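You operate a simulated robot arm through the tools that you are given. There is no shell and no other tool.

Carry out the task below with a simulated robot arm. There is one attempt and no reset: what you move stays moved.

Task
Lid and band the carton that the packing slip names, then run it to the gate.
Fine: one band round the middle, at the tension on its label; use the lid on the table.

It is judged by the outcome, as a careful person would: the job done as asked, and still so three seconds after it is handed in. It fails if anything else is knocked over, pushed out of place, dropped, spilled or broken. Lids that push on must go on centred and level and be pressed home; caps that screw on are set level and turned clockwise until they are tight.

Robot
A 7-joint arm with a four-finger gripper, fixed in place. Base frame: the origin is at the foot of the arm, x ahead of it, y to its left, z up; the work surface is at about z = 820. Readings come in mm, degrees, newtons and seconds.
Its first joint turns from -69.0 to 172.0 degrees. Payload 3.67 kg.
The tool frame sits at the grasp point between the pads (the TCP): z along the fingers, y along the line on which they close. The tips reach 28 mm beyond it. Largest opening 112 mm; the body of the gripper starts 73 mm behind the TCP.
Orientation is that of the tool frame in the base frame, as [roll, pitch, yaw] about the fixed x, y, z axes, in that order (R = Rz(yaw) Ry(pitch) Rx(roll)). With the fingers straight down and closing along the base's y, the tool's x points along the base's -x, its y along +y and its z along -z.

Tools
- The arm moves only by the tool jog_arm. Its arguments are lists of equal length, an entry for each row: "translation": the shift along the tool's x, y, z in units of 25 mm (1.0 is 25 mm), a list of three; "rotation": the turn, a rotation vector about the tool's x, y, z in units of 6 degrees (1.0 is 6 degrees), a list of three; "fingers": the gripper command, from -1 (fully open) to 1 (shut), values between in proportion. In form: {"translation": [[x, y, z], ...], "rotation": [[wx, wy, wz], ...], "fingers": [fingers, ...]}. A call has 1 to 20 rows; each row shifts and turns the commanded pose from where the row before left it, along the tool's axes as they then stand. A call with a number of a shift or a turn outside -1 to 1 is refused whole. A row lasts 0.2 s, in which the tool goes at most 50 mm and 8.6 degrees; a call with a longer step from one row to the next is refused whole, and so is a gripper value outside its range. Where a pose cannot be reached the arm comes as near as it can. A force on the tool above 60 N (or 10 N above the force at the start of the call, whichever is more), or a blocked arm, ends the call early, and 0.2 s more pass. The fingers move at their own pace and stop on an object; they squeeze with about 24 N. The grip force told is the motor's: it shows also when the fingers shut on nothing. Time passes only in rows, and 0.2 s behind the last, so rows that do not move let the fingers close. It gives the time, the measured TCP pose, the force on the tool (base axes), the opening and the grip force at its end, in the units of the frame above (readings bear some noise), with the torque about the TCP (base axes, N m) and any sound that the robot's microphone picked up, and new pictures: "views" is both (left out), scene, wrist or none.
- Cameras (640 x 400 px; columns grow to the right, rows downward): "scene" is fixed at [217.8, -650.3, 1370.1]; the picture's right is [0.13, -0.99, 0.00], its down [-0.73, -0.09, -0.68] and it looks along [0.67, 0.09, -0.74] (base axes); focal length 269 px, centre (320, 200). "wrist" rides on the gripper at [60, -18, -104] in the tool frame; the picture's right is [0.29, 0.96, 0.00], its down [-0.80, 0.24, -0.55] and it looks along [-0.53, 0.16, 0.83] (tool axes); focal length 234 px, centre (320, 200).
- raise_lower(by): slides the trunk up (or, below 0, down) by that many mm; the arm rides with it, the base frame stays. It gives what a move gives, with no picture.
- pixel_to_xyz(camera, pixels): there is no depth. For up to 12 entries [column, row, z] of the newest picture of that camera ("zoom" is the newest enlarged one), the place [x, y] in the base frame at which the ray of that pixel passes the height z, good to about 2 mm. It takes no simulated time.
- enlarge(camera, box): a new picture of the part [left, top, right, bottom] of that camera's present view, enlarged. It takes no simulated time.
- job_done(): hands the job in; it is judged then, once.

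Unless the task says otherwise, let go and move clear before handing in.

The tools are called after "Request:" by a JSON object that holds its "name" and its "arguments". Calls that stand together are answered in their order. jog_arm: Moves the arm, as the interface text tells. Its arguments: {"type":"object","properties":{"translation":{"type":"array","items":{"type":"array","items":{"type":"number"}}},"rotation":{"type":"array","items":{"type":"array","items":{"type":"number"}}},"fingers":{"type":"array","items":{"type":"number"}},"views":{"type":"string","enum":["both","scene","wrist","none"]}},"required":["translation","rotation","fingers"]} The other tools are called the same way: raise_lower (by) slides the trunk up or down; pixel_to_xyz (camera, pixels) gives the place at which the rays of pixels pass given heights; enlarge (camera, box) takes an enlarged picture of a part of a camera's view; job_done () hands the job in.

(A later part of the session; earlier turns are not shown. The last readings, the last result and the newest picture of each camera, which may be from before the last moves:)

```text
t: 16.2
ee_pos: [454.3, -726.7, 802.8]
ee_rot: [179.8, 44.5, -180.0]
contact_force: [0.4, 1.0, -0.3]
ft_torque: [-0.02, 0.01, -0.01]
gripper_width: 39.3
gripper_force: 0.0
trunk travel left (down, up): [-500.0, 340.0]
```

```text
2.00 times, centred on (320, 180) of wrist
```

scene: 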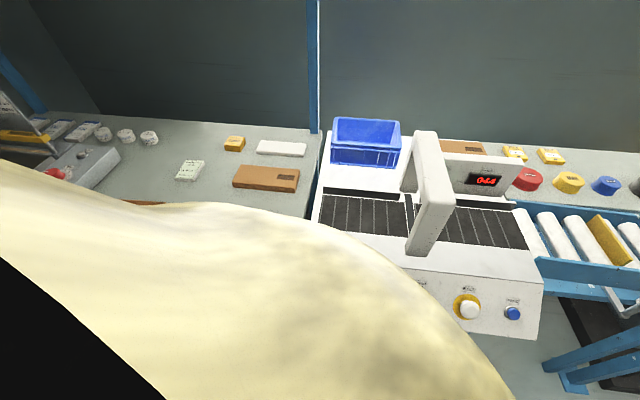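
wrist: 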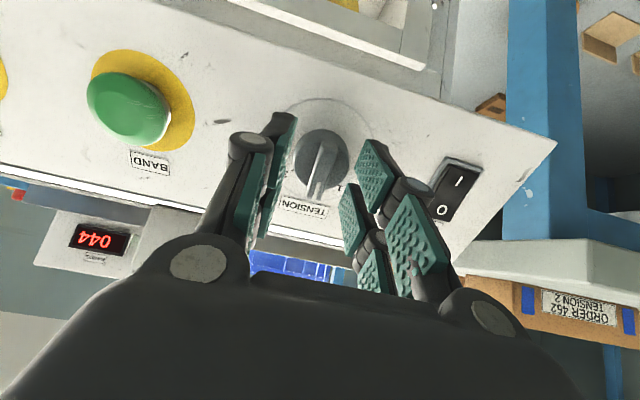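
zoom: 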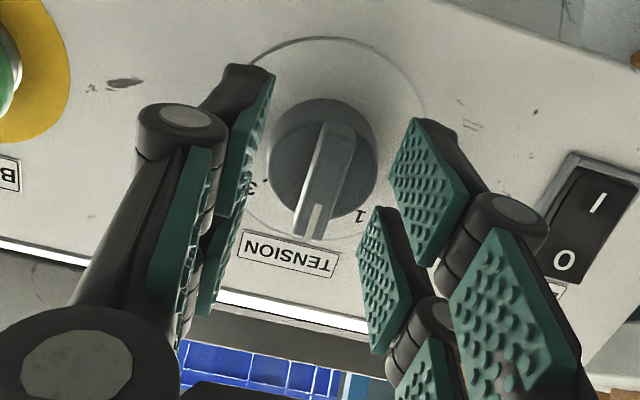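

The bar lies between the fingertips and no contact is felt. I'll close the fingers on the bar.

Request:
{"name": "jog_arm", "arguments": {"translation": [[0, 0, 0], [0, 0, 0], [0, 0, 0]], "rotation": [[0, 0, 0], [0, 0, 0], [0, 0, 0]], "fingers": [0.7, 1, 1], "views": "wrist"}}

Request:
{"name": "enlarge", "arguments": {"camera": "wrist", "box": [200, 80, 440, 280]}}

```text
t: 17.0
ee_pos: [453.1, -724.8, 801.8]
ee_rot: [179.9, 44.5, 180.0]
contact_force: [-0.8, 12.9, -6.5]
ft_torque: [0.28, -0.65, 0.32]
gripper_width: 10.1
gripper_force: 44.9
trunk travel left (down, up): [-500.0, 340.0]
```

wrist: 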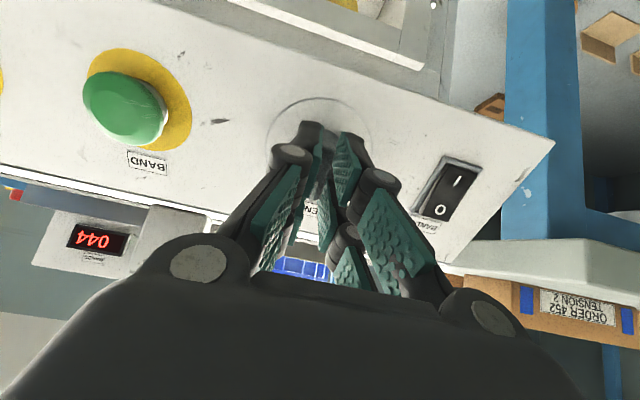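

```text
2.00 times, centred on (320, 180) of wrist
```

zoom: 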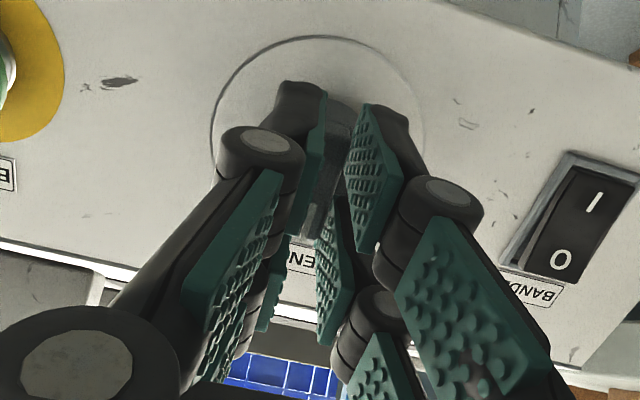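

The fingers hold the bar (10.1 mm) with a small sideways pull of 13 N; I'll ease that by 2 mm and turn clockwise about 45 degrees toward 3.

Request:
{"name": "jog_arm", "arguments": {"translation": [[0, 0.08, 0], [0, 0, 0], [0, 0, 0], [0, 0, 0], [0, 0, 0], [0, 0, 0], [0, 0, 0], [0, 0, 0], [0, 0, 0], [0, 0, 0]], "rotation": [[0, 0, 0], [0, 0, 1], [0, 0, 1], [0, 0, 1], [0, 0, 1], [0, 0, 1], [0, 0, 1], [0, 0, 1], [0, 0, 0.6], [0, 0, 0]], "fingers": [1, 1, 1, 1, 1, 1, 1, 1, 1, 1], "views": "wrist"}}

Request:
{"name": "enlarge", "arguments": {"camera": "wrist", "box": [200, 80, 440, 280]}}

```text
t: 19.2
ee_pos: [454.5, -723.9, 802.7]
ee_rot: [144.9, 29.3, 124.9]
contact_force: [6.6, 5.0, 1.3]
ft_torque: [0.04, 0.29, 0.8]
gripper_width: 9.6
gripper_force: 45.1
trunk travel left (down, up): [-500.0, 340.0]
```

wrist: 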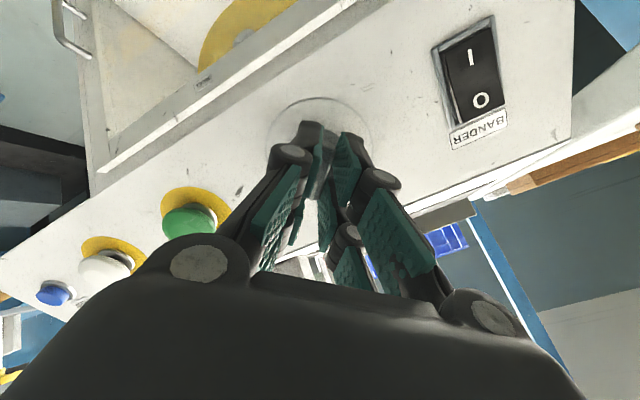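

```text
2.00 times, centred on (320, 180) of wrist
```

zoom: 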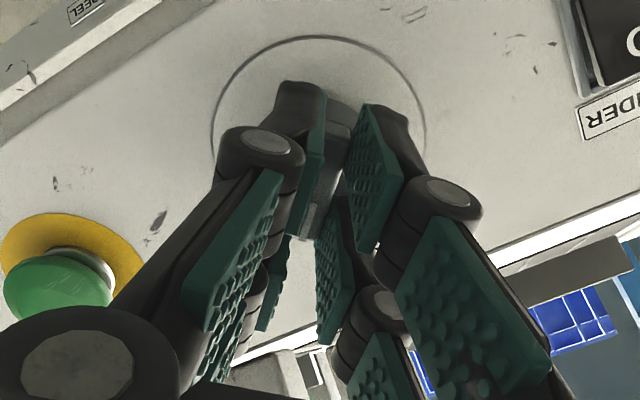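

The knob turned with the gripper. I'll release and back straight off to check where the pointer stands.

Request:
{"name": "jog_arm", "arguments": {"translation": [[0, 0, 0], [0, 0, 0], [0, 0, -0.5], [0, 0, -1], [0, 0, -1], [0, 0, 0]], "rotation": [[0, 0, 0], [0, 0, 0], [0, 0, 0], [0, 0, 0], [0, 0, 0], [0, 0, 0]], "fingers": [0.3, 0.3, 0.3, 0.3, 0.3, 0.3], "views": "wrist"}}

Request:
{"name": "enlarge", "arguments": {"camera": "wrist", "box": [260, 40, 390, 150]}}

```text
t: 20.6
ee_pos: [409.7, -724.5, 848.6]
ee_rot: [144.8, 29.3, 125.0]
contact_force: [-0.2, -0.9, -0.5]
ft_torque: [0.03, 0.07, 0.03]
gripper_width: 39.0
gripper_force: 0.0
trunk travel left (down, up): [-500.0, 340.0]
```

wrist: 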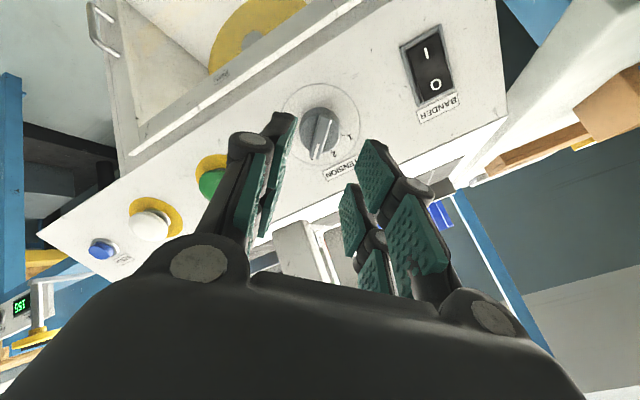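

```text
3.64 times, centred on (325, 95) of wrist
```

zoom: 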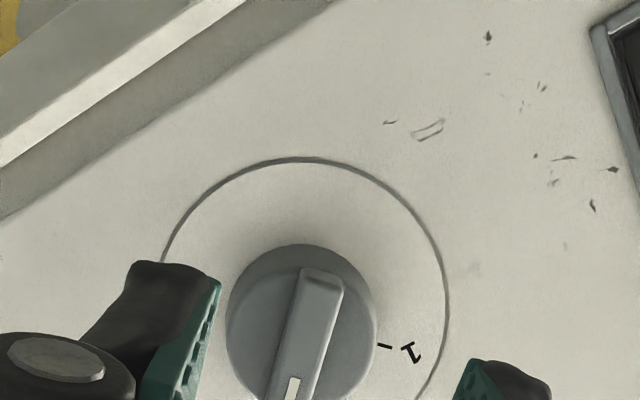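

Request:
{"name": "enlarge", "arguments": {"camera": "wrist", "box": [270, 75, 380, 195]}}

```text
3.33 times, centred on (325, 135) of wrist
```

zoom: 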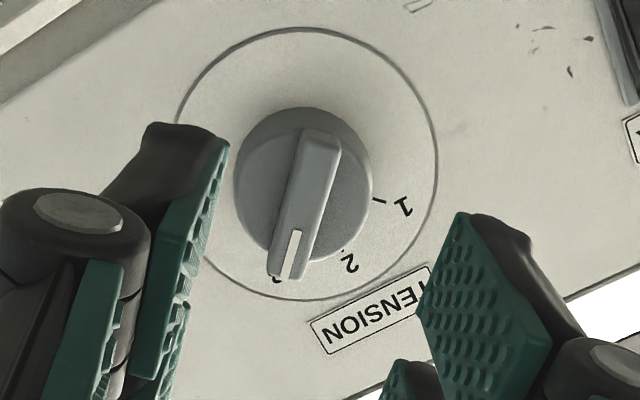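

The pointer now covers the 3 mark. I'll return the tool to straight down, raise, and confirm the dial with the scene camera while turning toward yaw 93.

Request:
{"name": "jog_arm", "arguments": {"translation": [[0, 0, 0], [0, 0, 0], [0, 0, 0], [0, 0, 0], [0, 0, 0], [0, 0, 0], [0, 0, 0], [0, 0, 0], [0, 0, -1], [0, 0, -1], [0, 0, -1], [0, 0, -1], [0, 0, -1], [0, 0, -1], [0, 0, -1], [0, 0, -1], [0, 0, 0]], "rotation": [[0.662, 0.649, 0], [0.662, 0.649, 0], [0.662, 0.649, 0], [0.662, 0.649, 0], [0.662, 0.649, 0], [0.662, 0.649, 0], [0.662, 0.649, 0], [0.662, 0.649, 0], [0, 0, 0.976], [0, 0, 0.976], [0, 0, 0.976], [0, 0, 0.976], [0, 0, 0.976], [0, 0, 0.976], [0, 0, 0.976], [0, 0, 0], [0, 0, 0]], "fingers": [-1, -1, -1, -1, -1, -1, -1, -1, -1, -1, -1, -1, -1, -1, -1, -1, -1]}}

```text
t: 24.2
ee_pos: [409.8, -724.5, 1047.8]
ee_rot: [-179.9, -0.2, 93.4]
contact_force: [0.4, -0.3, -0.2]
ft_torque: [0.03, -0.01, 0.0]
gripper_width: 112.0
gripper_force: 0.0
trunk travel left (down, up): [-500.0, 340.0]
```

scene: 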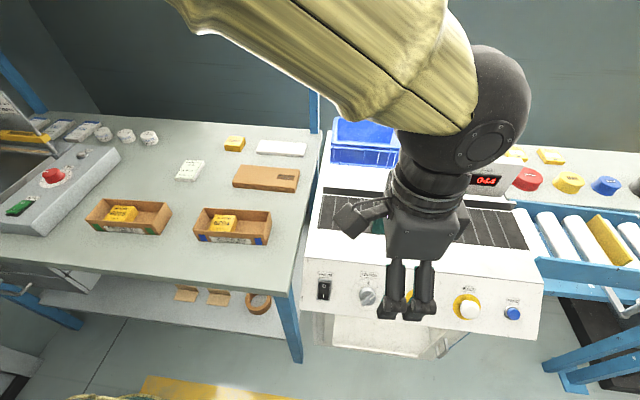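
wrist: 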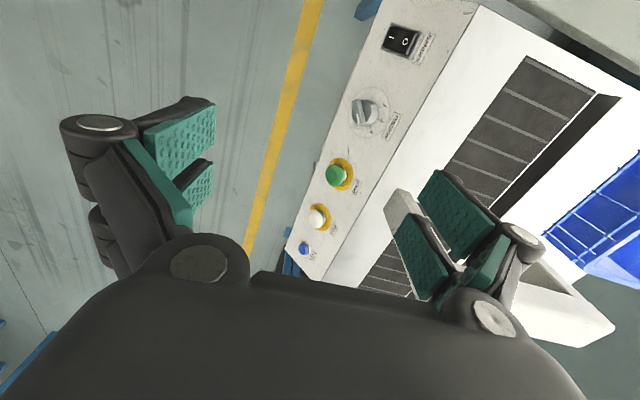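

Request:
{"name": "enlarge", "arguments": {"camera": "scene", "box": [345, 270, 393, 315]}}

Request:
{"name": "enlarge", "arguments": {"camera": "wrist", "box": [330, 70, 430, 150]}}

```text
8.89 times, centred on (369, 292) of scene
```

zoom: 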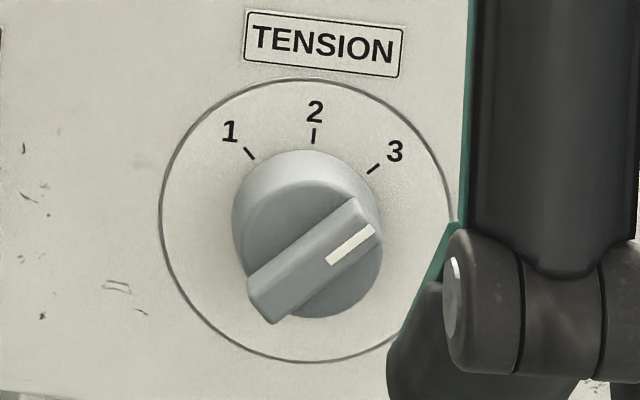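

```text
5.00 times, centred on (380, 110) of wrist
```

zoom: 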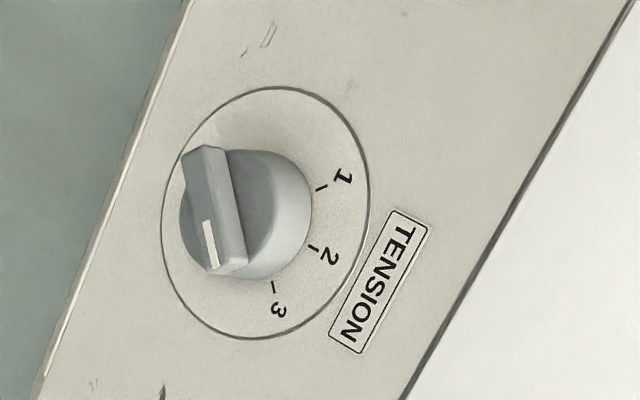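

The dial's white line points right at 3 in both views. Now I'll travel to above carton 207 at about (583,-120).

Request:
{"name": "jog_arm", "arguments": {"translation": [[0.9885, 0.3475, 0], [0.9885, 0.3475, 0], [0.9885, 0.3475, 0], [0.9885, 0.3475, 0], [0.9885, 0.3475, 0], [0.9885, 0.3475, 0], [0.9885, 0.3475, 0], [0.9885, 0.3475, 0], [0.9885, 0.3475, 0], [0.9885, 0.3475, 0], [0.9885, 0.3475, 0], [0.9885, 0.3475, 0], [0.9885, 0.3475, 0], [0.9885, 0.3475, 0], [0.9885, 0.3475, 0], [0.9885, 0.3475, 0], [0.9885, 0.3475, 0], [0.9885, 0.3475, 0], [0.9885, 0.3475, 0], [0.9885, 0.3475, 0]], "rotation": [[0, 0, 0], [0, 0, 0], [0, 0, 0], [0, 0, 0], [0, 0, 0], [0, 0, 0], [0, 0, 0], [0, 0, 0], [0, 0, 0], [0, 0, 0], [0, 0, 0], [0, 0, 0], [0, 0, 0], [0, 0, 0], [0, 0, 0], [0, 0, 0], [0, 0, 0], [0, 0, 0], [0, 0, 0], [0, 0, 0]], "fingers": [-1, -1, -1, -1, -1, -1, -1, -1, -1, -1, -1, -1, -1, -1, -1, -1, -1, -1, -1, -1], "views": "none"}}

Request:
{"name": "jog_arm", "arguments": {"translation": [[0.9885, 0.3475, 0], [0.9885, 0.3475, 0], [0.9885, 0.3475, 0], [0.9885, 0.3475, 0], [0, 0, 1], [0, 0, 1], [0, 0, 0]], "rotation": [[0, 0, 0], [0, 0, 0], [0, 0, 0], [0, 0, 0], [0, 0, 0], [0, 0, 0], [0, 0, 0]], "fingers": [-1, -1, -1, -1, -1, -1, -1]}}

```text
t: 28.4
ee_pos: [553.5, -231.4, 1042.1]
ee_rot: [-179.8, -5.3, 92.0]
contact_force: [1.0, 0.7, -0.3]
ft_torque: [0.0, 0.01, -0.01]
gripper_width: 112.0
gripper_force: 0.1
trunk travel left (down, up): [-500.0, 340.0]
```

```text
t: 30.0
ee_pos: [590.8, -122.6, 1011.8]
ee_rot: [178.7, -4.3, 93.0]
contact_force: [-0.2, 0.3, 0.3]
ft_torque: [0.02, -0.01, 0.0]
gripper_width: 111.8
gripper_force: 0.0
out of reach, approached as far as the arm can: row 1, 2
trunk travel left (down, up): [-500.0, 340.0]
```

scene: 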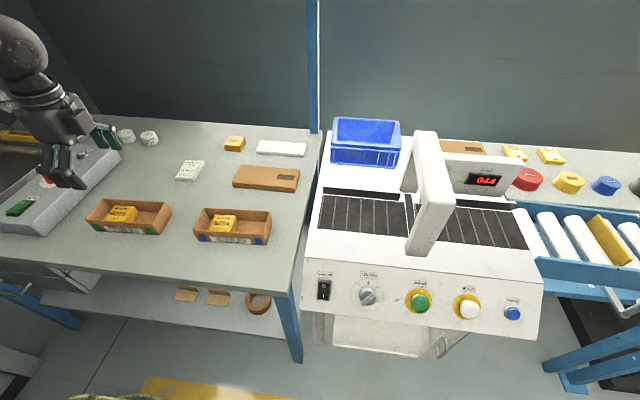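
wrist: 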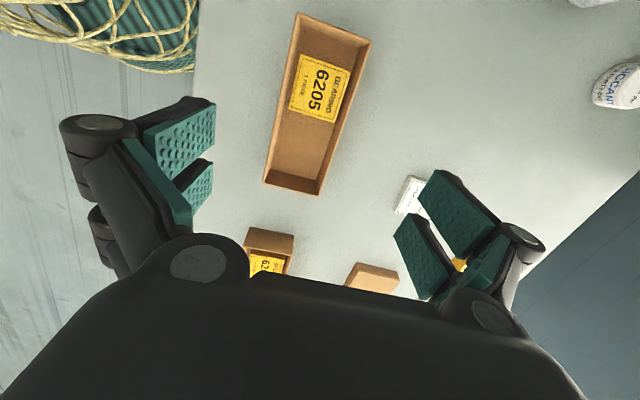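

The last call reported a short out-of-reach stretch and the tool is tilted about 4 degrees. I'll hold still a moment to see whether it settles.

Request:
{"name": "jog_arm", "arguments": {"translation": [[0, 0, 0], [0, 0, 0]], "rotation": [[0, 0, 0], [0, 0, 0]], "fingers": [-1, -1], "views": "none"}}

```text
t: 30.6
ee_pos: [591.3, -123.5, 1010.5]
ee_rot: [178.9, -4.4, 92.7]
contact_force: [-1.0, 1.2, 0.6]
ft_torque: [0.03, -0.02, 0.0]
gripper_width: 112.1
gripper_force: 0.0
trunk travel left (down, up): [-500.0, 340.0]
```

The arm may be folded too tightly at this height. I'll lower 50 mm and see whether the tilt corrects itself.

Request:
{"name": "jog_arm", "arguments": {"translation": [[0, 0, 1], [0, 0, 1], [0, 0, 0]], "rotation": [[0, 0, 0], [0, 0, 0], [0, 0, 0]], "fingers": [-1, -1, -1], "views": "none"}}

```text
t: 31.4
ee_pos: [593.0, -121.8, 960.9]
ee_rot: [178.8, -3.4, 92.7]
contact_force: [0.5, -0.1, 0.9]
ft_torque: [-0.02, 0.05, -0.01]
gripper_width: 112.1
gripper_force: 0.1
trunk travel left (down, up): [-500.0, 340.0]
```

No reach complaint here; I'll correct the remaining tilt and look at the carton from above.

Request:
{"name": "jog_arm", "arguments": {"translation": [[0, 0, 0], [0, 0, 0], [0, 0, 0]], "rotation": [[0.2, -0.567, -0.117], [0, 0, 0], [0, 0, 0]], "fingers": [-1, -1, -1], "views": "wrist"}}

```text
t: 32.2
ee_pos: [593.5, -126.1, 962.7]
ee_rot: [-179.9, -2.4, 92.6]
contact_force: [-1.1, -0.4, 0.0]
ft_torque: [0.02, -0.01, -0.01]
gripper_width: 112.0
gripper_force: 0.0
trunk travel left (down, up): [-500.0, 340.0]
```

wrist: 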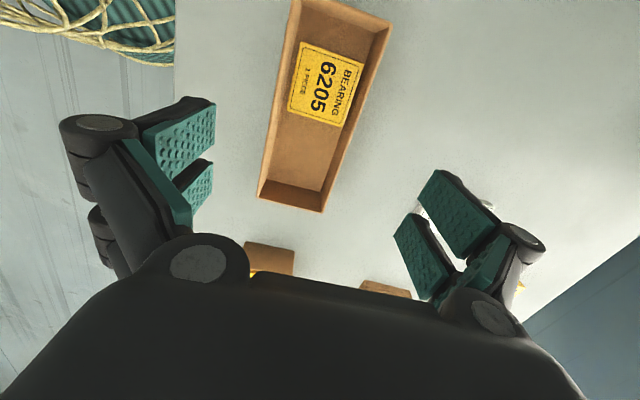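

A small tilt of 2.4 degrees persists, so some joint seems near a limit. I'll look at the scene to see the arm's shape.

Request:
{"name": "jog_arm", "arguments": {"translation": [[0, 0, 0.5], [0, 0, 0]], "rotation": [[0, -0.4, 0.05], [0, 0, 0]], "fingers": [-1, -1]}}

```text
t: 32.8
ee_pos: [593.2, -126.2, 951.2]
ee_rot: [179.8, -0.2, 92.3]
contact_force: [0.0, -0.6, -0.4]
ft_torque: [-0.01, -0.01, 0.03]
gripper_width: 111.9
gripper_force: 0.2
trunk travel left (down, up): [-500.0, 340.0]
```

scene: 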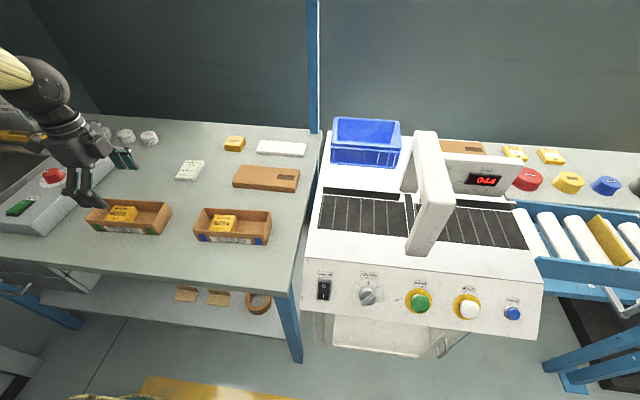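
wrist: 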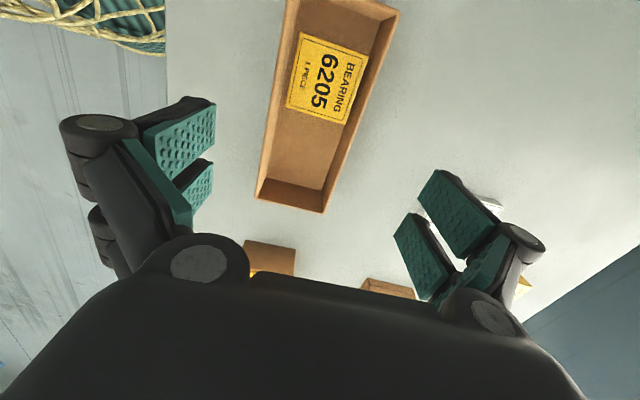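

Lower down the tilt is gone (pitch −0.2). I'll enlarge the carton in the wrist view to measure its rim corners.

Request:
{"name": "enlarge", "arguments": {"camera": "wrist", "box": [240, 0, 410, 110]}}

Request:
{"name": "enlarge", "arguments": {"camera": "wrist", "box": [240, 110, 410, 220]}}

```text
3.64 times, centred on (325, 55) of wrist
```

zoom: 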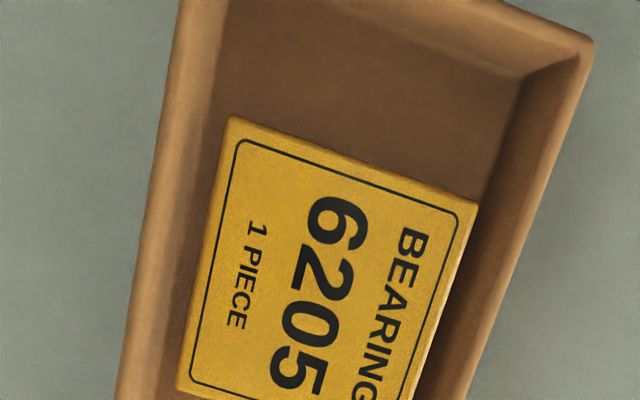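

```text
3.64 times, centred on (325, 165) of wrist
```

zoom: 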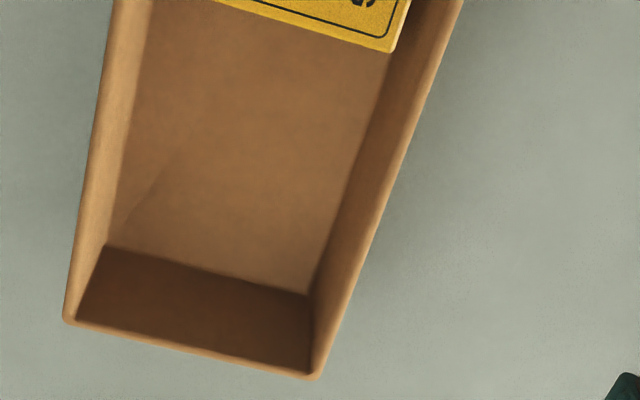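

Request:
{"name": "pixel_to_xyz", "arguments": {"camera": "wrist", "pixels": [[400.3, 11, 863], [254.9, 198, 863], [323.6, 213.9, 863], [286.5, 0, 863], [268.7, 110, 863], [400.3, 11, 858], [254.9, 198, 858], [323.6, 213.9, 858]]}}

```text
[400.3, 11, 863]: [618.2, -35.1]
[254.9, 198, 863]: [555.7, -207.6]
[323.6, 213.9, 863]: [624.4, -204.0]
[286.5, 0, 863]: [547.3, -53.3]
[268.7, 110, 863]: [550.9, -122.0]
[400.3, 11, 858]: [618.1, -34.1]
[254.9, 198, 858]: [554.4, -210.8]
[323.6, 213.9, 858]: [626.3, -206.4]
```

Carton centre is about (586,-121), yaw 2.7 degrees, 70 mm wide. I'll centre over it, align the yaw and go down to straddle it with open fingers.

Request:
{"name": "jog_arm", "arguments": {"translation": [[0.22, -0.278, 0], [0, 0, 0.8], [0, 0, 0.8], [0, 0, 0.8], [0, 0, 0]], "rotation": [[0, 0, -0.067], [0, 0, 0], [0, 0, 0], [0, 0, 0], [0, 0, 0]], "fingers": [-1, -1, -1, -1, -1]}}

```text
t: 34.0
ee_pos: [587.7, -126.9, 891.3]
ee_rot: [179.7, 0.0, 92.1]
contact_force: [-0.2, 0.5, -0.5]
ft_torque: [0.02, -0.01, 0.01]
gripper_width: 111.9
gripper_force: 0.2
trunk travel left (down, up): [-500.0, 340.0]
```

scene: 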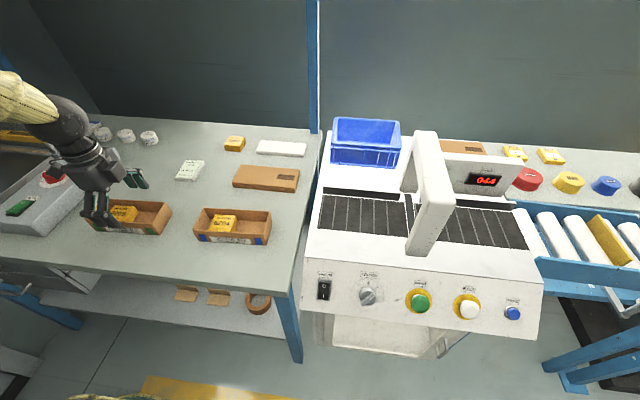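
wrist: 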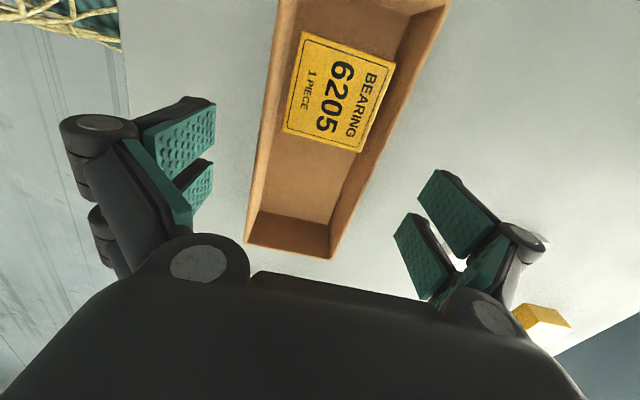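

The tool is at (587.7,-126.9), about 6 mm short in y. I'll nudge in +y to see whether it responds.

Request:
{"name": "jog_arm", "arguments": {"translation": [[0.22, -0.06, 0], [0, 0, 0], [0, 0, 0]], "rotation": [[0, 0, -0.1], [0, 0, 0], [0, 0, 0]], "fingers": [-1, -1, -1], "views": "none"}}

```text
t: 34.8
ee_pos: [586.5, -124.9, 887.1]
ee_rot: [-179.7, -0.3, 92.3]
contact_force: [-0.5, 0.8, -0.9]
ft_torque: [0.0, -0.02, -0.02]
gripper_width: 112.0
gripper_force: 0.0
trunk travel left (down, up): [-500.0, 340.0]
```

The arm is near some joint limit here but close enough; gripping 4 mm off the carton's mid is fine. I'll lower to TCP z≈854 and check.

Request:
{"name": "jog_arm", "arguments": {"translation": [[0.1, 0, 0.66], [0.05, 0, 0.66], [0, 0, 0]], "rotation": [[0, 0, -0.05], [0, 0, 0], [0, 0, 0]], "fingers": [-1, -1, -1]}}

Request:
{"name": "enlarge", "arguments": {"camera": "scene", "box": [70, 150, 200, 250]}}

```text
t: 35.6
ee_pos: [587.4, -121.1, 860.8]
ee_rot: [179.8, -0.5, 92.3]
contact_force: [-0.9, 0.5, 0.0]
ft_torque: [0.0, 0.02, -0.02]
gripper_width: 111.7
gripper_force: 0.1
trunk travel left (down, up): [-500.0, 340.0]
```

scene: 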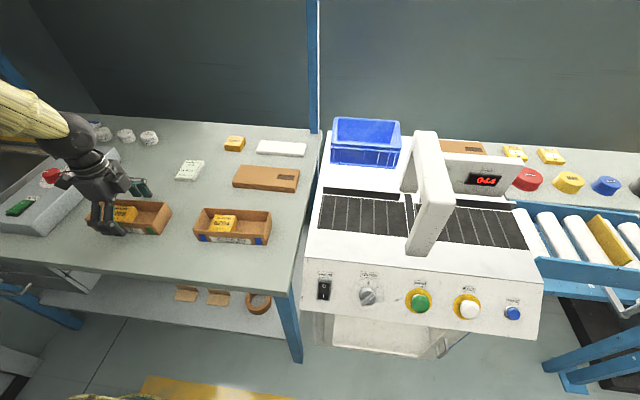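
wrist: 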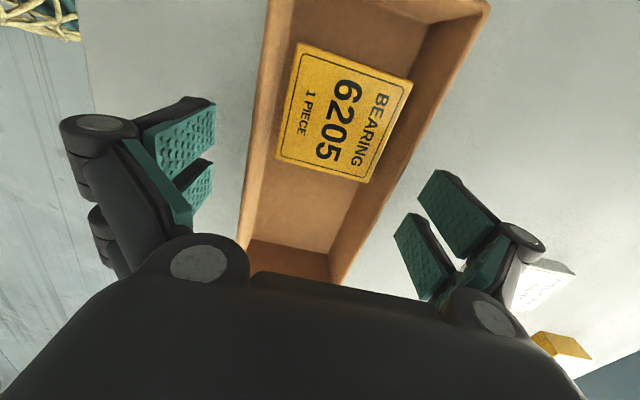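

```text
4.00 times, centred on (135, 200) of scene
```

zoom: 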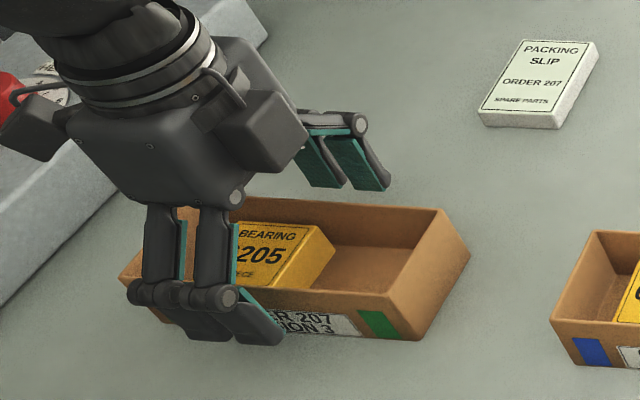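

The fingers straddle the carton with clearance, TCP now at z 861. I'll lower 6 mm more and close on it.

Request:
{"name": "jog_arm", "arguments": {"translation": [[0, 0, 0.26], [0, 0, 0], [0, 0, 0], [0, 0, 0], [0, 0, 0]], "rotation": [[0, -0.05, -0.06], [0, 0, 0], [0, 0, 0], [0, 0, 0], [0, 0, 0]], "fingers": [-0.9, -0.5, 0, 0.4, 0.4]}}

```text
t: 36.8
ee_pos: [586.2, -123.3, 854.2]
ee_rot: [179.9, -0.2, 92.4]
contact_force: [2.8, 6.8, 21.7]
ft_torque: [0.1, -0.11, 0.26]
gripper_width: 72.0
gripper_force: 24.6
trunk travel left (down, up): [-500.0, 340.0]
```

scene: 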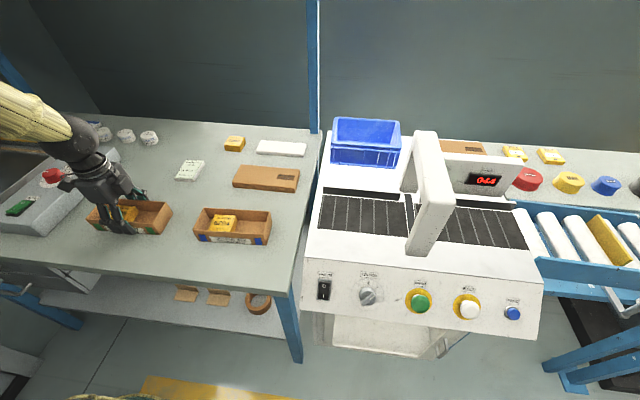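
wrist: 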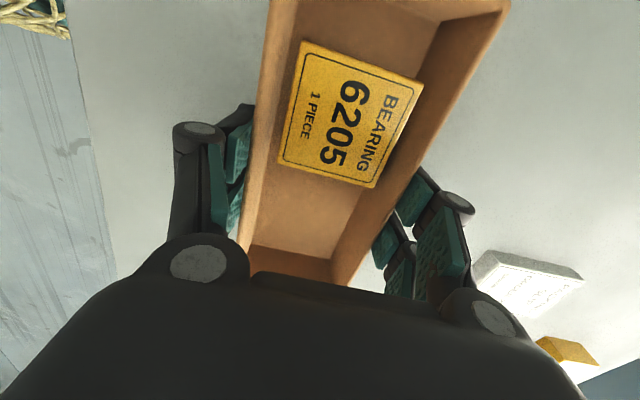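

The carton is held at 72 mm width. I'll lift it 50 mm gently.

Request:
{"name": "jog_arm", "arguments": {"translation": [[0, 0, -0.2], [0, 0, -0.4], [0, 0, -0.6], [0, 0, -0.8], [0, 0, 0]], "rotation": [[0, 0, 0], [0, 0, 0], [0, 0, 0], [0, 0, 0], [0, 0, 0]], "fingers": [0.6, 0.8, 0.8, 0.8, 0.8]}}

```text
t: 38.0
ee_pos: [583.1, -122.5, 889.9]
ee_rot: [-178.6, -0.2, 92.5]
contact_force: [0.3, 0.3, -3.1]
ft_torque: [-0.1, 0.01, 0.02]
gripper_width: 72.0
gripper_force: 24.3
trunk travel left (down, up): [-500.0, 340.0]
```

scene: 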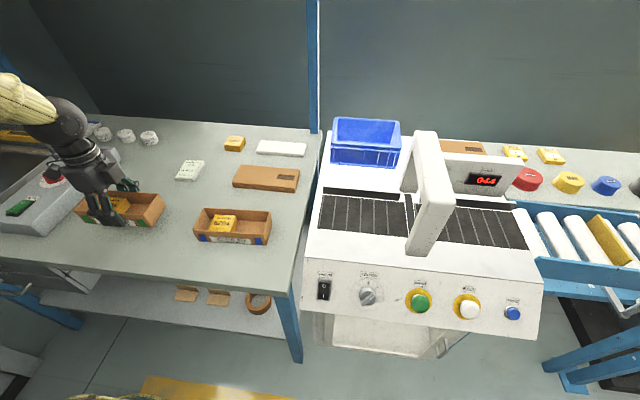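
wrist: 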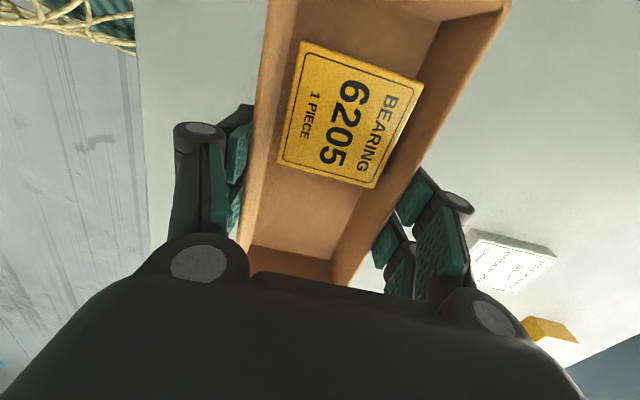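

The carton came up with the gripper (about 3 N load). To clear carton 452 without folding the arm, I'll raise the trunk 50 mm.

Request:
{"name": "raise_lower", "arguments": {"by": 50}}

```text
t: 38.9
ee_pos: [583.5, -120.0, 940.4]
ee_rot: [-178.9, -0.2, 92.9]
contact_force: [-0.4, 0.3, -2.4]
ft_torque: [-0.03, 0.02, 0.03]
gripper_width: 71.7
gripper_force: 24.1
trunk travel left (down, up): [-550.0, 290.0]
```

Now I'll carry the carton across toward the belt infeed at z 940, squaring the yaw to 90 on the way.

Request:
{"name": "jog_arm", "arguments": {"translation": [[-0.3, 0.05, 0], [-0.6, 0.1, 0], [-0.9, 0.163, 0], [-0.96, 0.163, 0], [-0.96, 0.163, 0], [-0.96, 0.163, 0], [-0.96, 0.163, 0], [-0.96, 0.163, 0], [-0.96, 0.163, 0], [-0.96, 0.163, 0], [-0.96, 0.163, 0], [-0.96, 0.163, 0], [-0.96, 0.163, 0], [-0.96, 0.163, 0], [-0.96, 0.163, 0], [-0.96, 0.163, 0], [-0.96, 0.163, 0], [-0.6, 0.1, 0], [-0.3, 0.1, 0], [0, 0, 0]], "rotation": [[0, 0, 0], [-0.06, 0, 0.12], [-0.06, 0, 0.12], [-0.06, 0, 0.12], [0, 0, 0.12], [0, 0, 0], [0, 0, 0], [0, 0, 0], [0, 0, 0], [0, 0, 0], [0, 0, 0], [0, 0, 0], [0, 0, 0], [0, 0, 0], [0, 0, 0], [0, 0, 0], [0, 0, 0], [0, 0, 0], [0, 0, 0], [0, 0, 0]], "fingers": [0.8, 0.8, 0.8, 0.8, 0.8, 0.8, 0.8, 0.8, 0.8, 0.8, 0.8, 0.8, 0.8, 0.8, 0.8, 0.8, 0.8, 0.8, 0.8, 0.8]}}

```text
t: 43.1
ee_pos: [669.1, -511.2, 972.8]
ee_rot: [180.0, 6.1, 92.7]
contact_force: [0.4, 0.8, -2.1]
ft_torque: [-0.06, 0.01, 0.0]
gripper_width: 71.8
gripper_force: 24.1
trunk travel left (down, up): [-550.0, 290.0]
```

scene: 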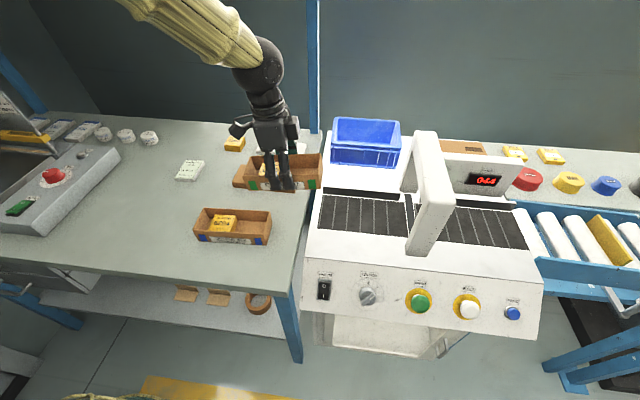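
wrist: 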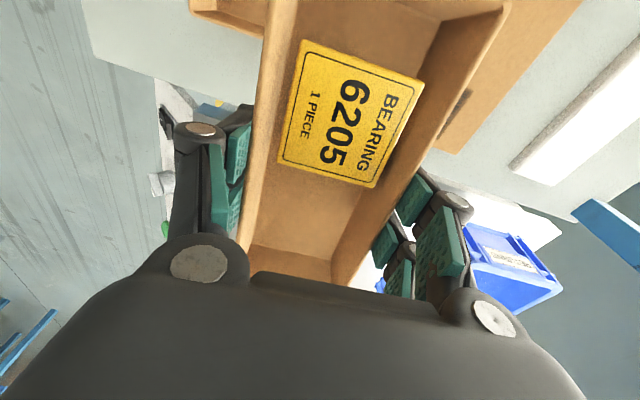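

The tool has picked up a 6-degree tilt at (669,-511,973). I'll level it and square the yaw before going on.

Request:
{"name": "jog_arm", "arguments": {"translation": [[0, 0, 0], [0, 0, 0], [0, 0, 0], [0, 0, 0]], "rotation": [[0, 0.4, 0.2], [0, 0.4, 0.15], [0, 0.217, 0.1], [0, 0, 0]], "fingers": [0.8, 0.8, 0.8, 0.8], "views": "none"}}

```text
t: 44.1
ee_pos: [670.6, -510.3, 973.7]
ee_rot: [179.8, -0.1, 90.0]
contact_force: [0.3, 0.8, -3.2]
ft_torque: [-0.08, -0.02, 0.0]
gripper_width: 71.9
gripper_force: 23.9
trunk travel left (down, up): [-550.0, 290.0]
```

Level again at (670.6,-510.3,973.7). I'll carry on to above the infeed at y≈-688, keeping x≈670.

Request:
{"name": "jog_arm", "arguments": {"translation": [[-0.4, 0, 0], [-0.8, 0, 0], [-0.95, 0, 0.1], [-0.95, 0, 0.2], [-0.95, 0, 0.2], [-0.95, 0, 0.2], [-0.95, 0, 0.2], [-0.8, 0, 0.2], [-0.4, 0, 0.1], [0, 0, 0]], "rotation": [[0, 0, 0], [0, 0, 0], [0, 0, 0], [0, 0, 0], [0, 0, 0], [0, 0, 0], [0, 0, 0], [0, 0, 0], [0, 0, 0], [0, 0, 0]], "fingers": [0.8, 0.8, 0.8, 0.8, 0.8, 0.8, 0.8, 0.8, 0.8, 0.8]}}

```text
t: 46.3
ee_pos: [670.3, -689.6, 942.7]
ee_rot: [179.9, -0.2, 90.0]
contact_force: [0.0, 0.5, -1.9]
ft_torque: [-0.06, -0.02, 0.03]
gripper_width: 71.5
gripper_force: 24.2
trunk travel left (down, up): [-550.0, 290.0]
```

scene: 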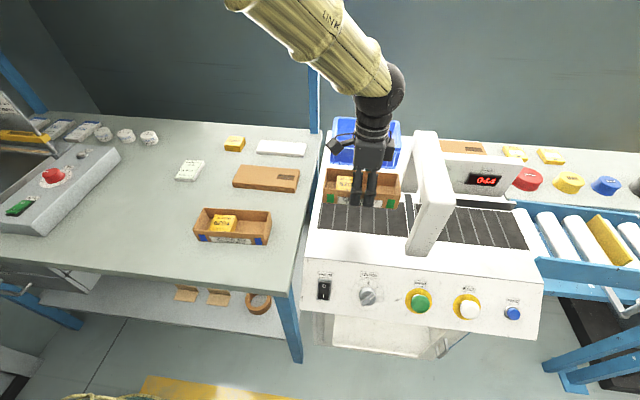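
wrist: 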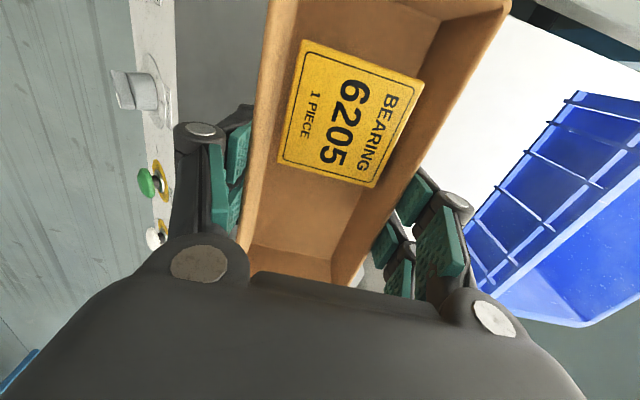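

The carton is over the infeed, level, at (670,-690). I'll lower it toward the belt.

Request:
{"name": "jog_arm", "arguments": {"translation": [[0, 0, 0.6], [0, 0, 0.8], [0, 0, 0.8], [0, 0, 0.6], [0, 0, 0.3], [0, 0, 0.2], [0, 0, 0]], "rotation": [[0, 0, 0], [0, 0, 0], [0, 0, 0], [0, 0, 0], [0, 0, 0], [0, 0, 0], [0, 0, 0]], "fingers": [0.8, 0.8, 0.8, 0.8, 0.8, 0.8, 0.8]}}

```text
t: 47.9
ee_pos: [669.8, -690.0, 860.7]
ee_rot: [179.7, 0.0, 90.1]
contact_force: [-0.1, 0.1, -1.4]
ft_torque: [-0.04, 0.01, 0.01]
gripper_width: 71.8
gripper_force: 23.9
trunk travel left (down, up): [-550.0, 290.0]
```

scene: 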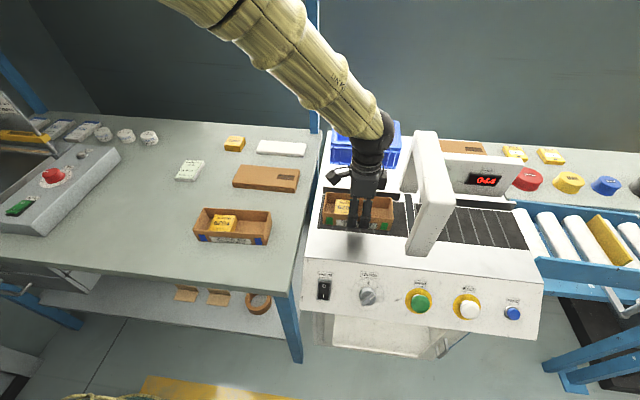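
wrist: 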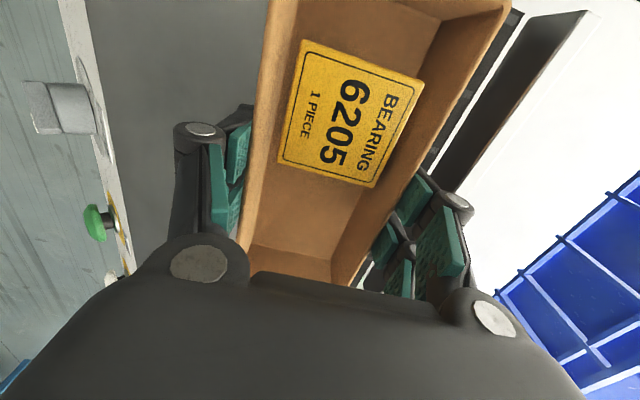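

Request:
{"name": "enlarge", "arguments": {"camera": "scene", "box": [300, 170, 460, 270]}}

Request:
{"name": "enlarge", "arguments": {"camera": "wrist", "box": [220, 0, 620, 250]}}

```text
4.00 times, centred on (380, 220) of scene
```

zoom: 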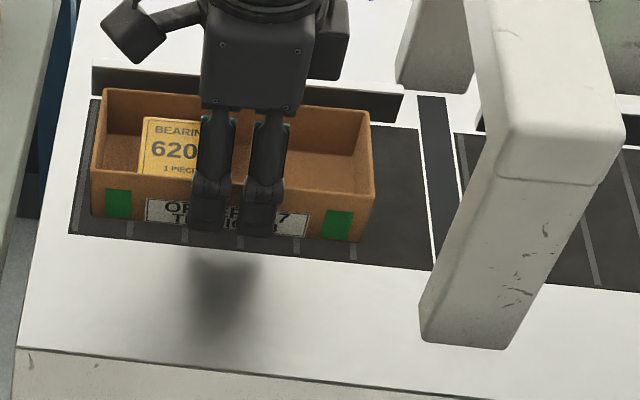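

```text
1.60 times, centred on (420, 125) of wrist
```

zoom: 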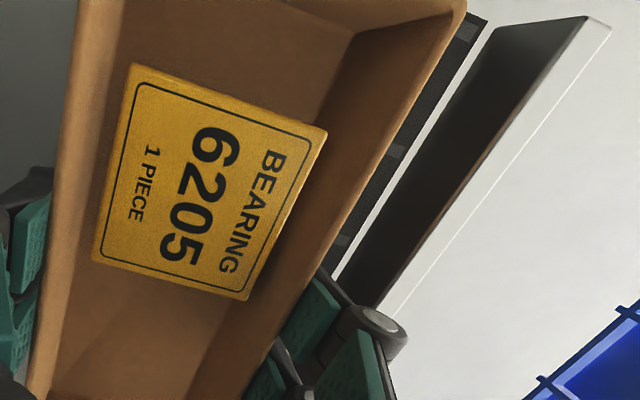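

The carton's bottom edge lies inside the belt on all sides. I'll lower the last few mm until it rests, then open only partly so the fingers stay off the fence.

Request:
{"name": "jog_arm", "arguments": {"translation": [[0, 0, 0.1], [0, 0, 0.08], [0, 0, 0.06], [0, 0, 0]], "rotation": [[0, 0, 0], [0, 0, 0], [0, 0, 0], [0, 0, 0]], "fingers": [0.8, 0.8, 0.8, 0.8], "views": "none"}}

```text
t: 48.9
ee_pos: [670.6, -689.3, 854.8]
ee_rot: [179.8, -0.1, 90.1]
contact_force: [0.2, 0.4, -2.3]
ft_torque: [-0.05, 0.01, 0.0]
gripper_width: 71.8
gripper_force: 24.2
trunk travel left (down, up): [-550.0, 290.0]
```

Still hanging (−2.3 N). I'll creep down in 1 mm steps.

Request:
{"name": "jog_arm", "arguments": {"translation": [[0, 0, 0.05], [0, 0, 0.04], [0, 0, 0]], "rotation": [[0, 0, 0], [0, 0, 0], [0, 0, 0]], "fingers": [0.8, 0.8, 0.8], "views": "none"}}

```text
t: 49.7
ee_pos: [669.6, -690.3, 853.0]
ee_rot: [179.8, 0.0, 90.0]
contact_force: [3.4, -3.1, 12.0]
ft_torque: [0.15, 0.31, -0.08]
gripper_width: 71.9
gripper_force: 24.5
trunk travel left (down, up): [-550.0, 290.0]
```

Contact felt (12 N up): the carton rests on the belt. I'll open to about 90 mm and rise straight up.

Request:
{"name": "jog_arm", "arguments": {"translation": [[0, 0, 0], [0, 0, 0], [0, 0, -0.2], [0, 0, -0.6], [0, 0, -1], [0, 0, -1], [0, 0, -1], [0, 0, -1], [0, 0, 0]], "rotation": [[0, 0, 0], [0, 0, 0], [0, 0, 0], [0, 0, 0], [0, 0, 0], [0, 0, 0], [0, 0, 0], [0, 0, 0], [0, 0, 0]], "fingers": [-0.3, -0.6, -0.6, -0.6, -0.6, -0.6, -0.6, -0.6, -0.6]}}

```text
t: 51.7
ee_pos: [670.4, -689.2, 972.6]
ee_rot: [179.9, -0.1, 90.0]
contact_force: [-0.3, -0.1, -1.3]
ft_torque: [0.03, 0.03, -0.01]
gripper_width: 89.6
gripper_force: 0.0
trunk travel left (down, up): [-550.0, 290.0]
```

scene: 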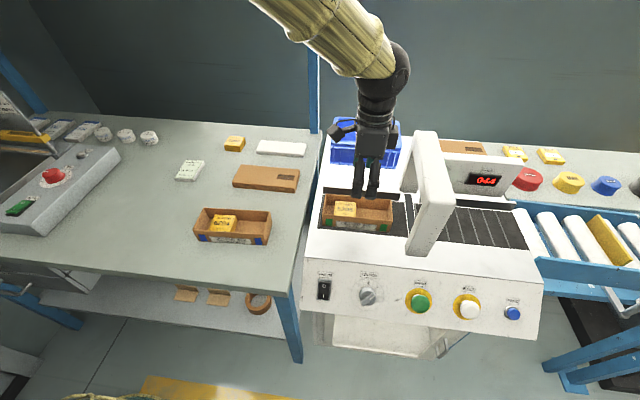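
wrist: 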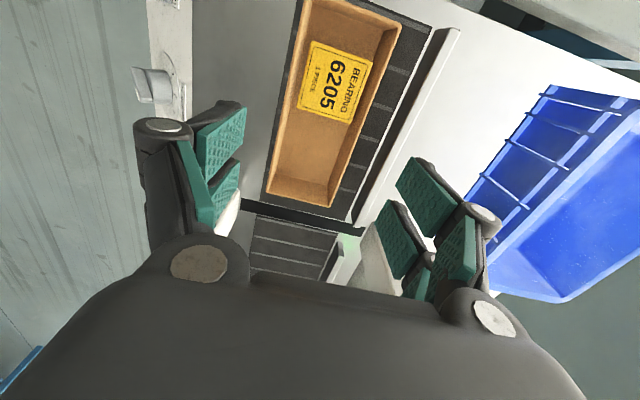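

The carton stands on the belt. I'll measure both its ends and the slot from this view.

Request:
{"name": "enlarge", "arguments": {"camera": "wrist", "box": [270, 0, 450, 110]}}

Request:
{"name": "enlarge", "arguments": {"camera": "wrist", "box": [230, 130, 410, 250]}}

Request:
{"name": "enlarge", "arguments": {"camera": "scene", "box": [305, 180, 425, 255]}}

```text
3.56 times, centred on (360, 55) of wrist
```

zoom: 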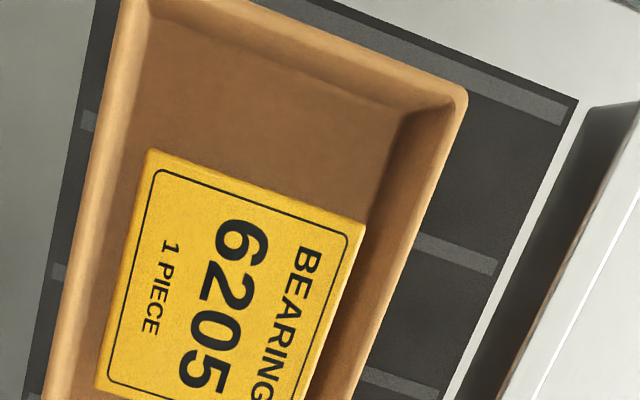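

```text
3.33 times, centred on (320, 190) of wrist
```

zoom: 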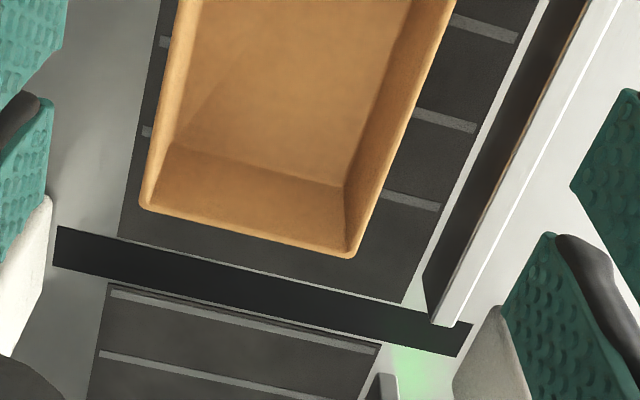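

```text
5.33 times, centred on (365, 218) of scene
```

zoom: 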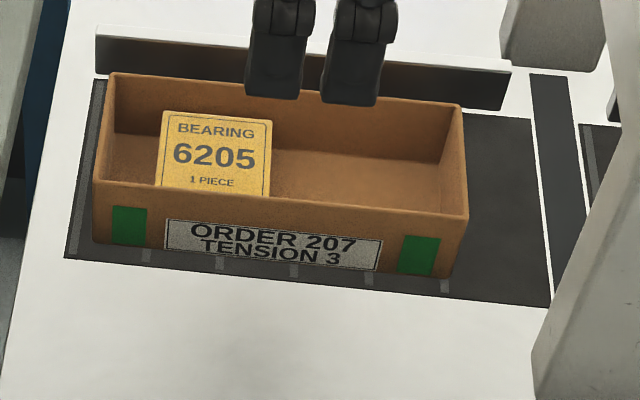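

Request:
{"name": "pixel_to_xyz", "arguments": {"camera": "wrist", "pixels": [[401.3, 24.6, 863], [266, 192.1, 863], [329.6, 207.4, 863], [242, 198.4, 820], [365, 227.5, 820], [240.5, 209.5, 820], [361.4, 237.1, 820]]}}

Request:
{"name": "pixel_to_xyz", "arguments": {"camera": "scene", "pixels": [[322.4, 214.1, 863], [392.6, 220.5, 863], [391.8, 200.25, 863], [325.6, 193.7, 863], [322.4, 225, 820], [389, 232.1, 820], [405.3, 195, 820], [412, 194, 820]]}}

```text
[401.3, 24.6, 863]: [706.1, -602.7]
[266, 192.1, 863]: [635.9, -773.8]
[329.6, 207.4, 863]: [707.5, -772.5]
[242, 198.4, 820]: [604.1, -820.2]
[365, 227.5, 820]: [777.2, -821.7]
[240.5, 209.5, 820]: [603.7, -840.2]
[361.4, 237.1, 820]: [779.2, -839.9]
```

```text
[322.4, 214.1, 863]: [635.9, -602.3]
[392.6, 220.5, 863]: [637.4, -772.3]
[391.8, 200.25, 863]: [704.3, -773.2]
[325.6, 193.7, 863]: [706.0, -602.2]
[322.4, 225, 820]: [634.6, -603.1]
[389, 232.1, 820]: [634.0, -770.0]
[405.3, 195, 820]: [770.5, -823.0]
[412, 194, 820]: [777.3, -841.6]
```

Both cameras agree: carton centre is (670.5,-687.8), square to the belt, and the band slot is centred at y −830.5. Now I'll go over the lid at (780,-420.5).

Request:
{"name": "jog_arm", "arguments": {"translation": [[0.5, 0.2, 0], [0.977, 0.4, 0], [0.977, 0.4, 0], [0.977, 0.4, 0], [0.977, 0.4, 0], [0.977, 0.4, 0], [0.977, 0.4, 0], [0.977, 0.4, 0], [0.977, 0.4, 0], [0.977, 0.4, 0], [0.977, 0.4, 0], [0.48, 0.2, 0], [0, 0, 0]], "rotation": [[0, 0, 0], [0, 0, 0], [0, 0, 0], [0, 0, 0], [0, 0, 0], [0, 0, 0], [0, 0, 0], [0, 0, 0], [0, 0, 0], [0, 0, 0], [0, 0, 0], [0, 0, 0], [0, 0, 0]], "fingers": [-0.6, -0.6, -0.6, -1, -1, -1, -1, -1, -1, -1, -1, -1, -1]}}

```text
t: 54.5
ee_pos: [780.4, -421.5, 973.2]
ee_rot: [179.8, -0.1, 90.0]
contact_force: [-0.2, -0.6, -0.6]
ft_torque: [0.01, 0.0, -0.01]
gripper_width: 111.9
gripper_force: 0.0
trunk travel left (down, up): [-550.0, 290.0]
```

scene: 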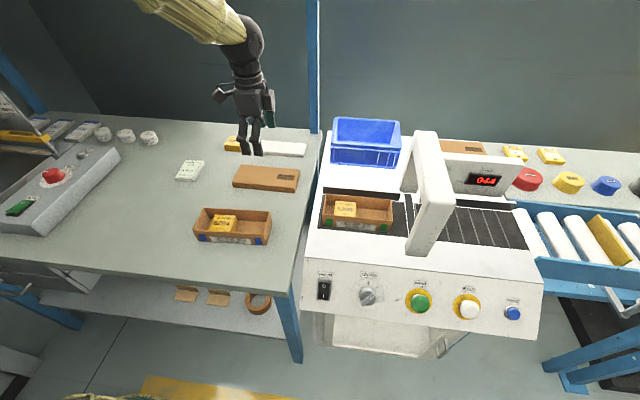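
wrist: 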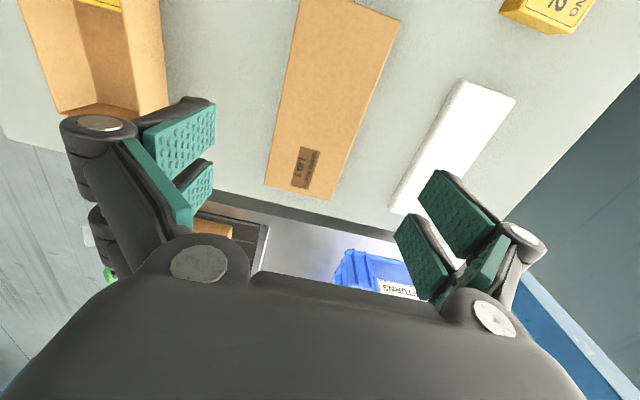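

Request:
{"name": "enlarge", "arguments": {"camera": "wrist", "box": [260, 0, 420, 100]}}

Request:
{"name": "enlarge", "arguments": {"camera": "wrist", "box": [240, 120, 400, 220]}}

```text
4.00 times, centred on (340, 50) of wrist
```

zoom: 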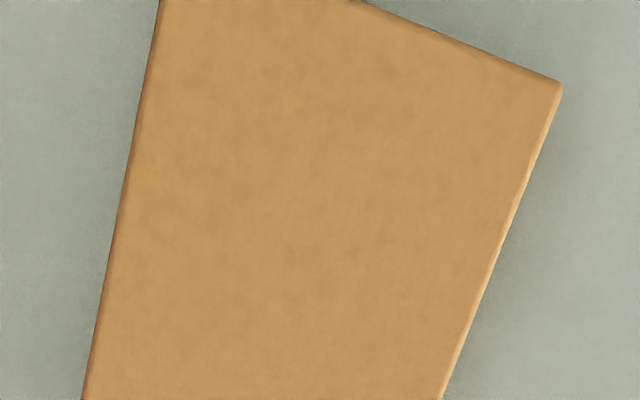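

```text
4.00 times, centred on (320, 170) of wrist
```

zoom: 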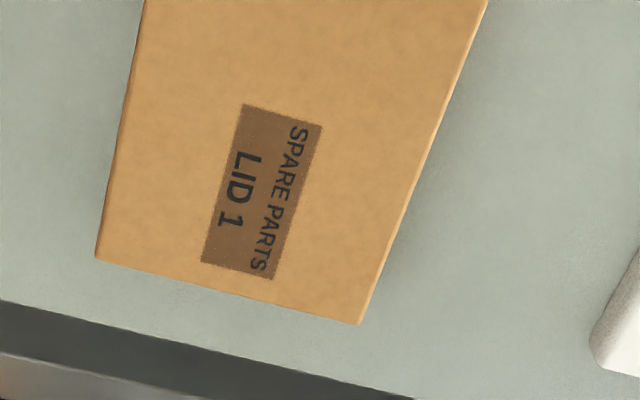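

Request:
{"name": "pixel_to_xyz", "arguments": {"camera": "wrist", "pixels": [[400, 20.5, 840], [264.25, 184.25, 840], [329.5, 201, 840], [280.75, 100, 840], [370.5, 100, 840], [400, 20.5, 838], [329.5, 201, 838]]}}

```text
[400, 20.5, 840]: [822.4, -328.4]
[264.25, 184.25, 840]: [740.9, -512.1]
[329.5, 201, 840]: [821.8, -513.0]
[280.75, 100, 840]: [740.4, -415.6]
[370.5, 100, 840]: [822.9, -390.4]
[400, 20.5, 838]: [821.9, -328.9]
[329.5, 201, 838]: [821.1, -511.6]
```

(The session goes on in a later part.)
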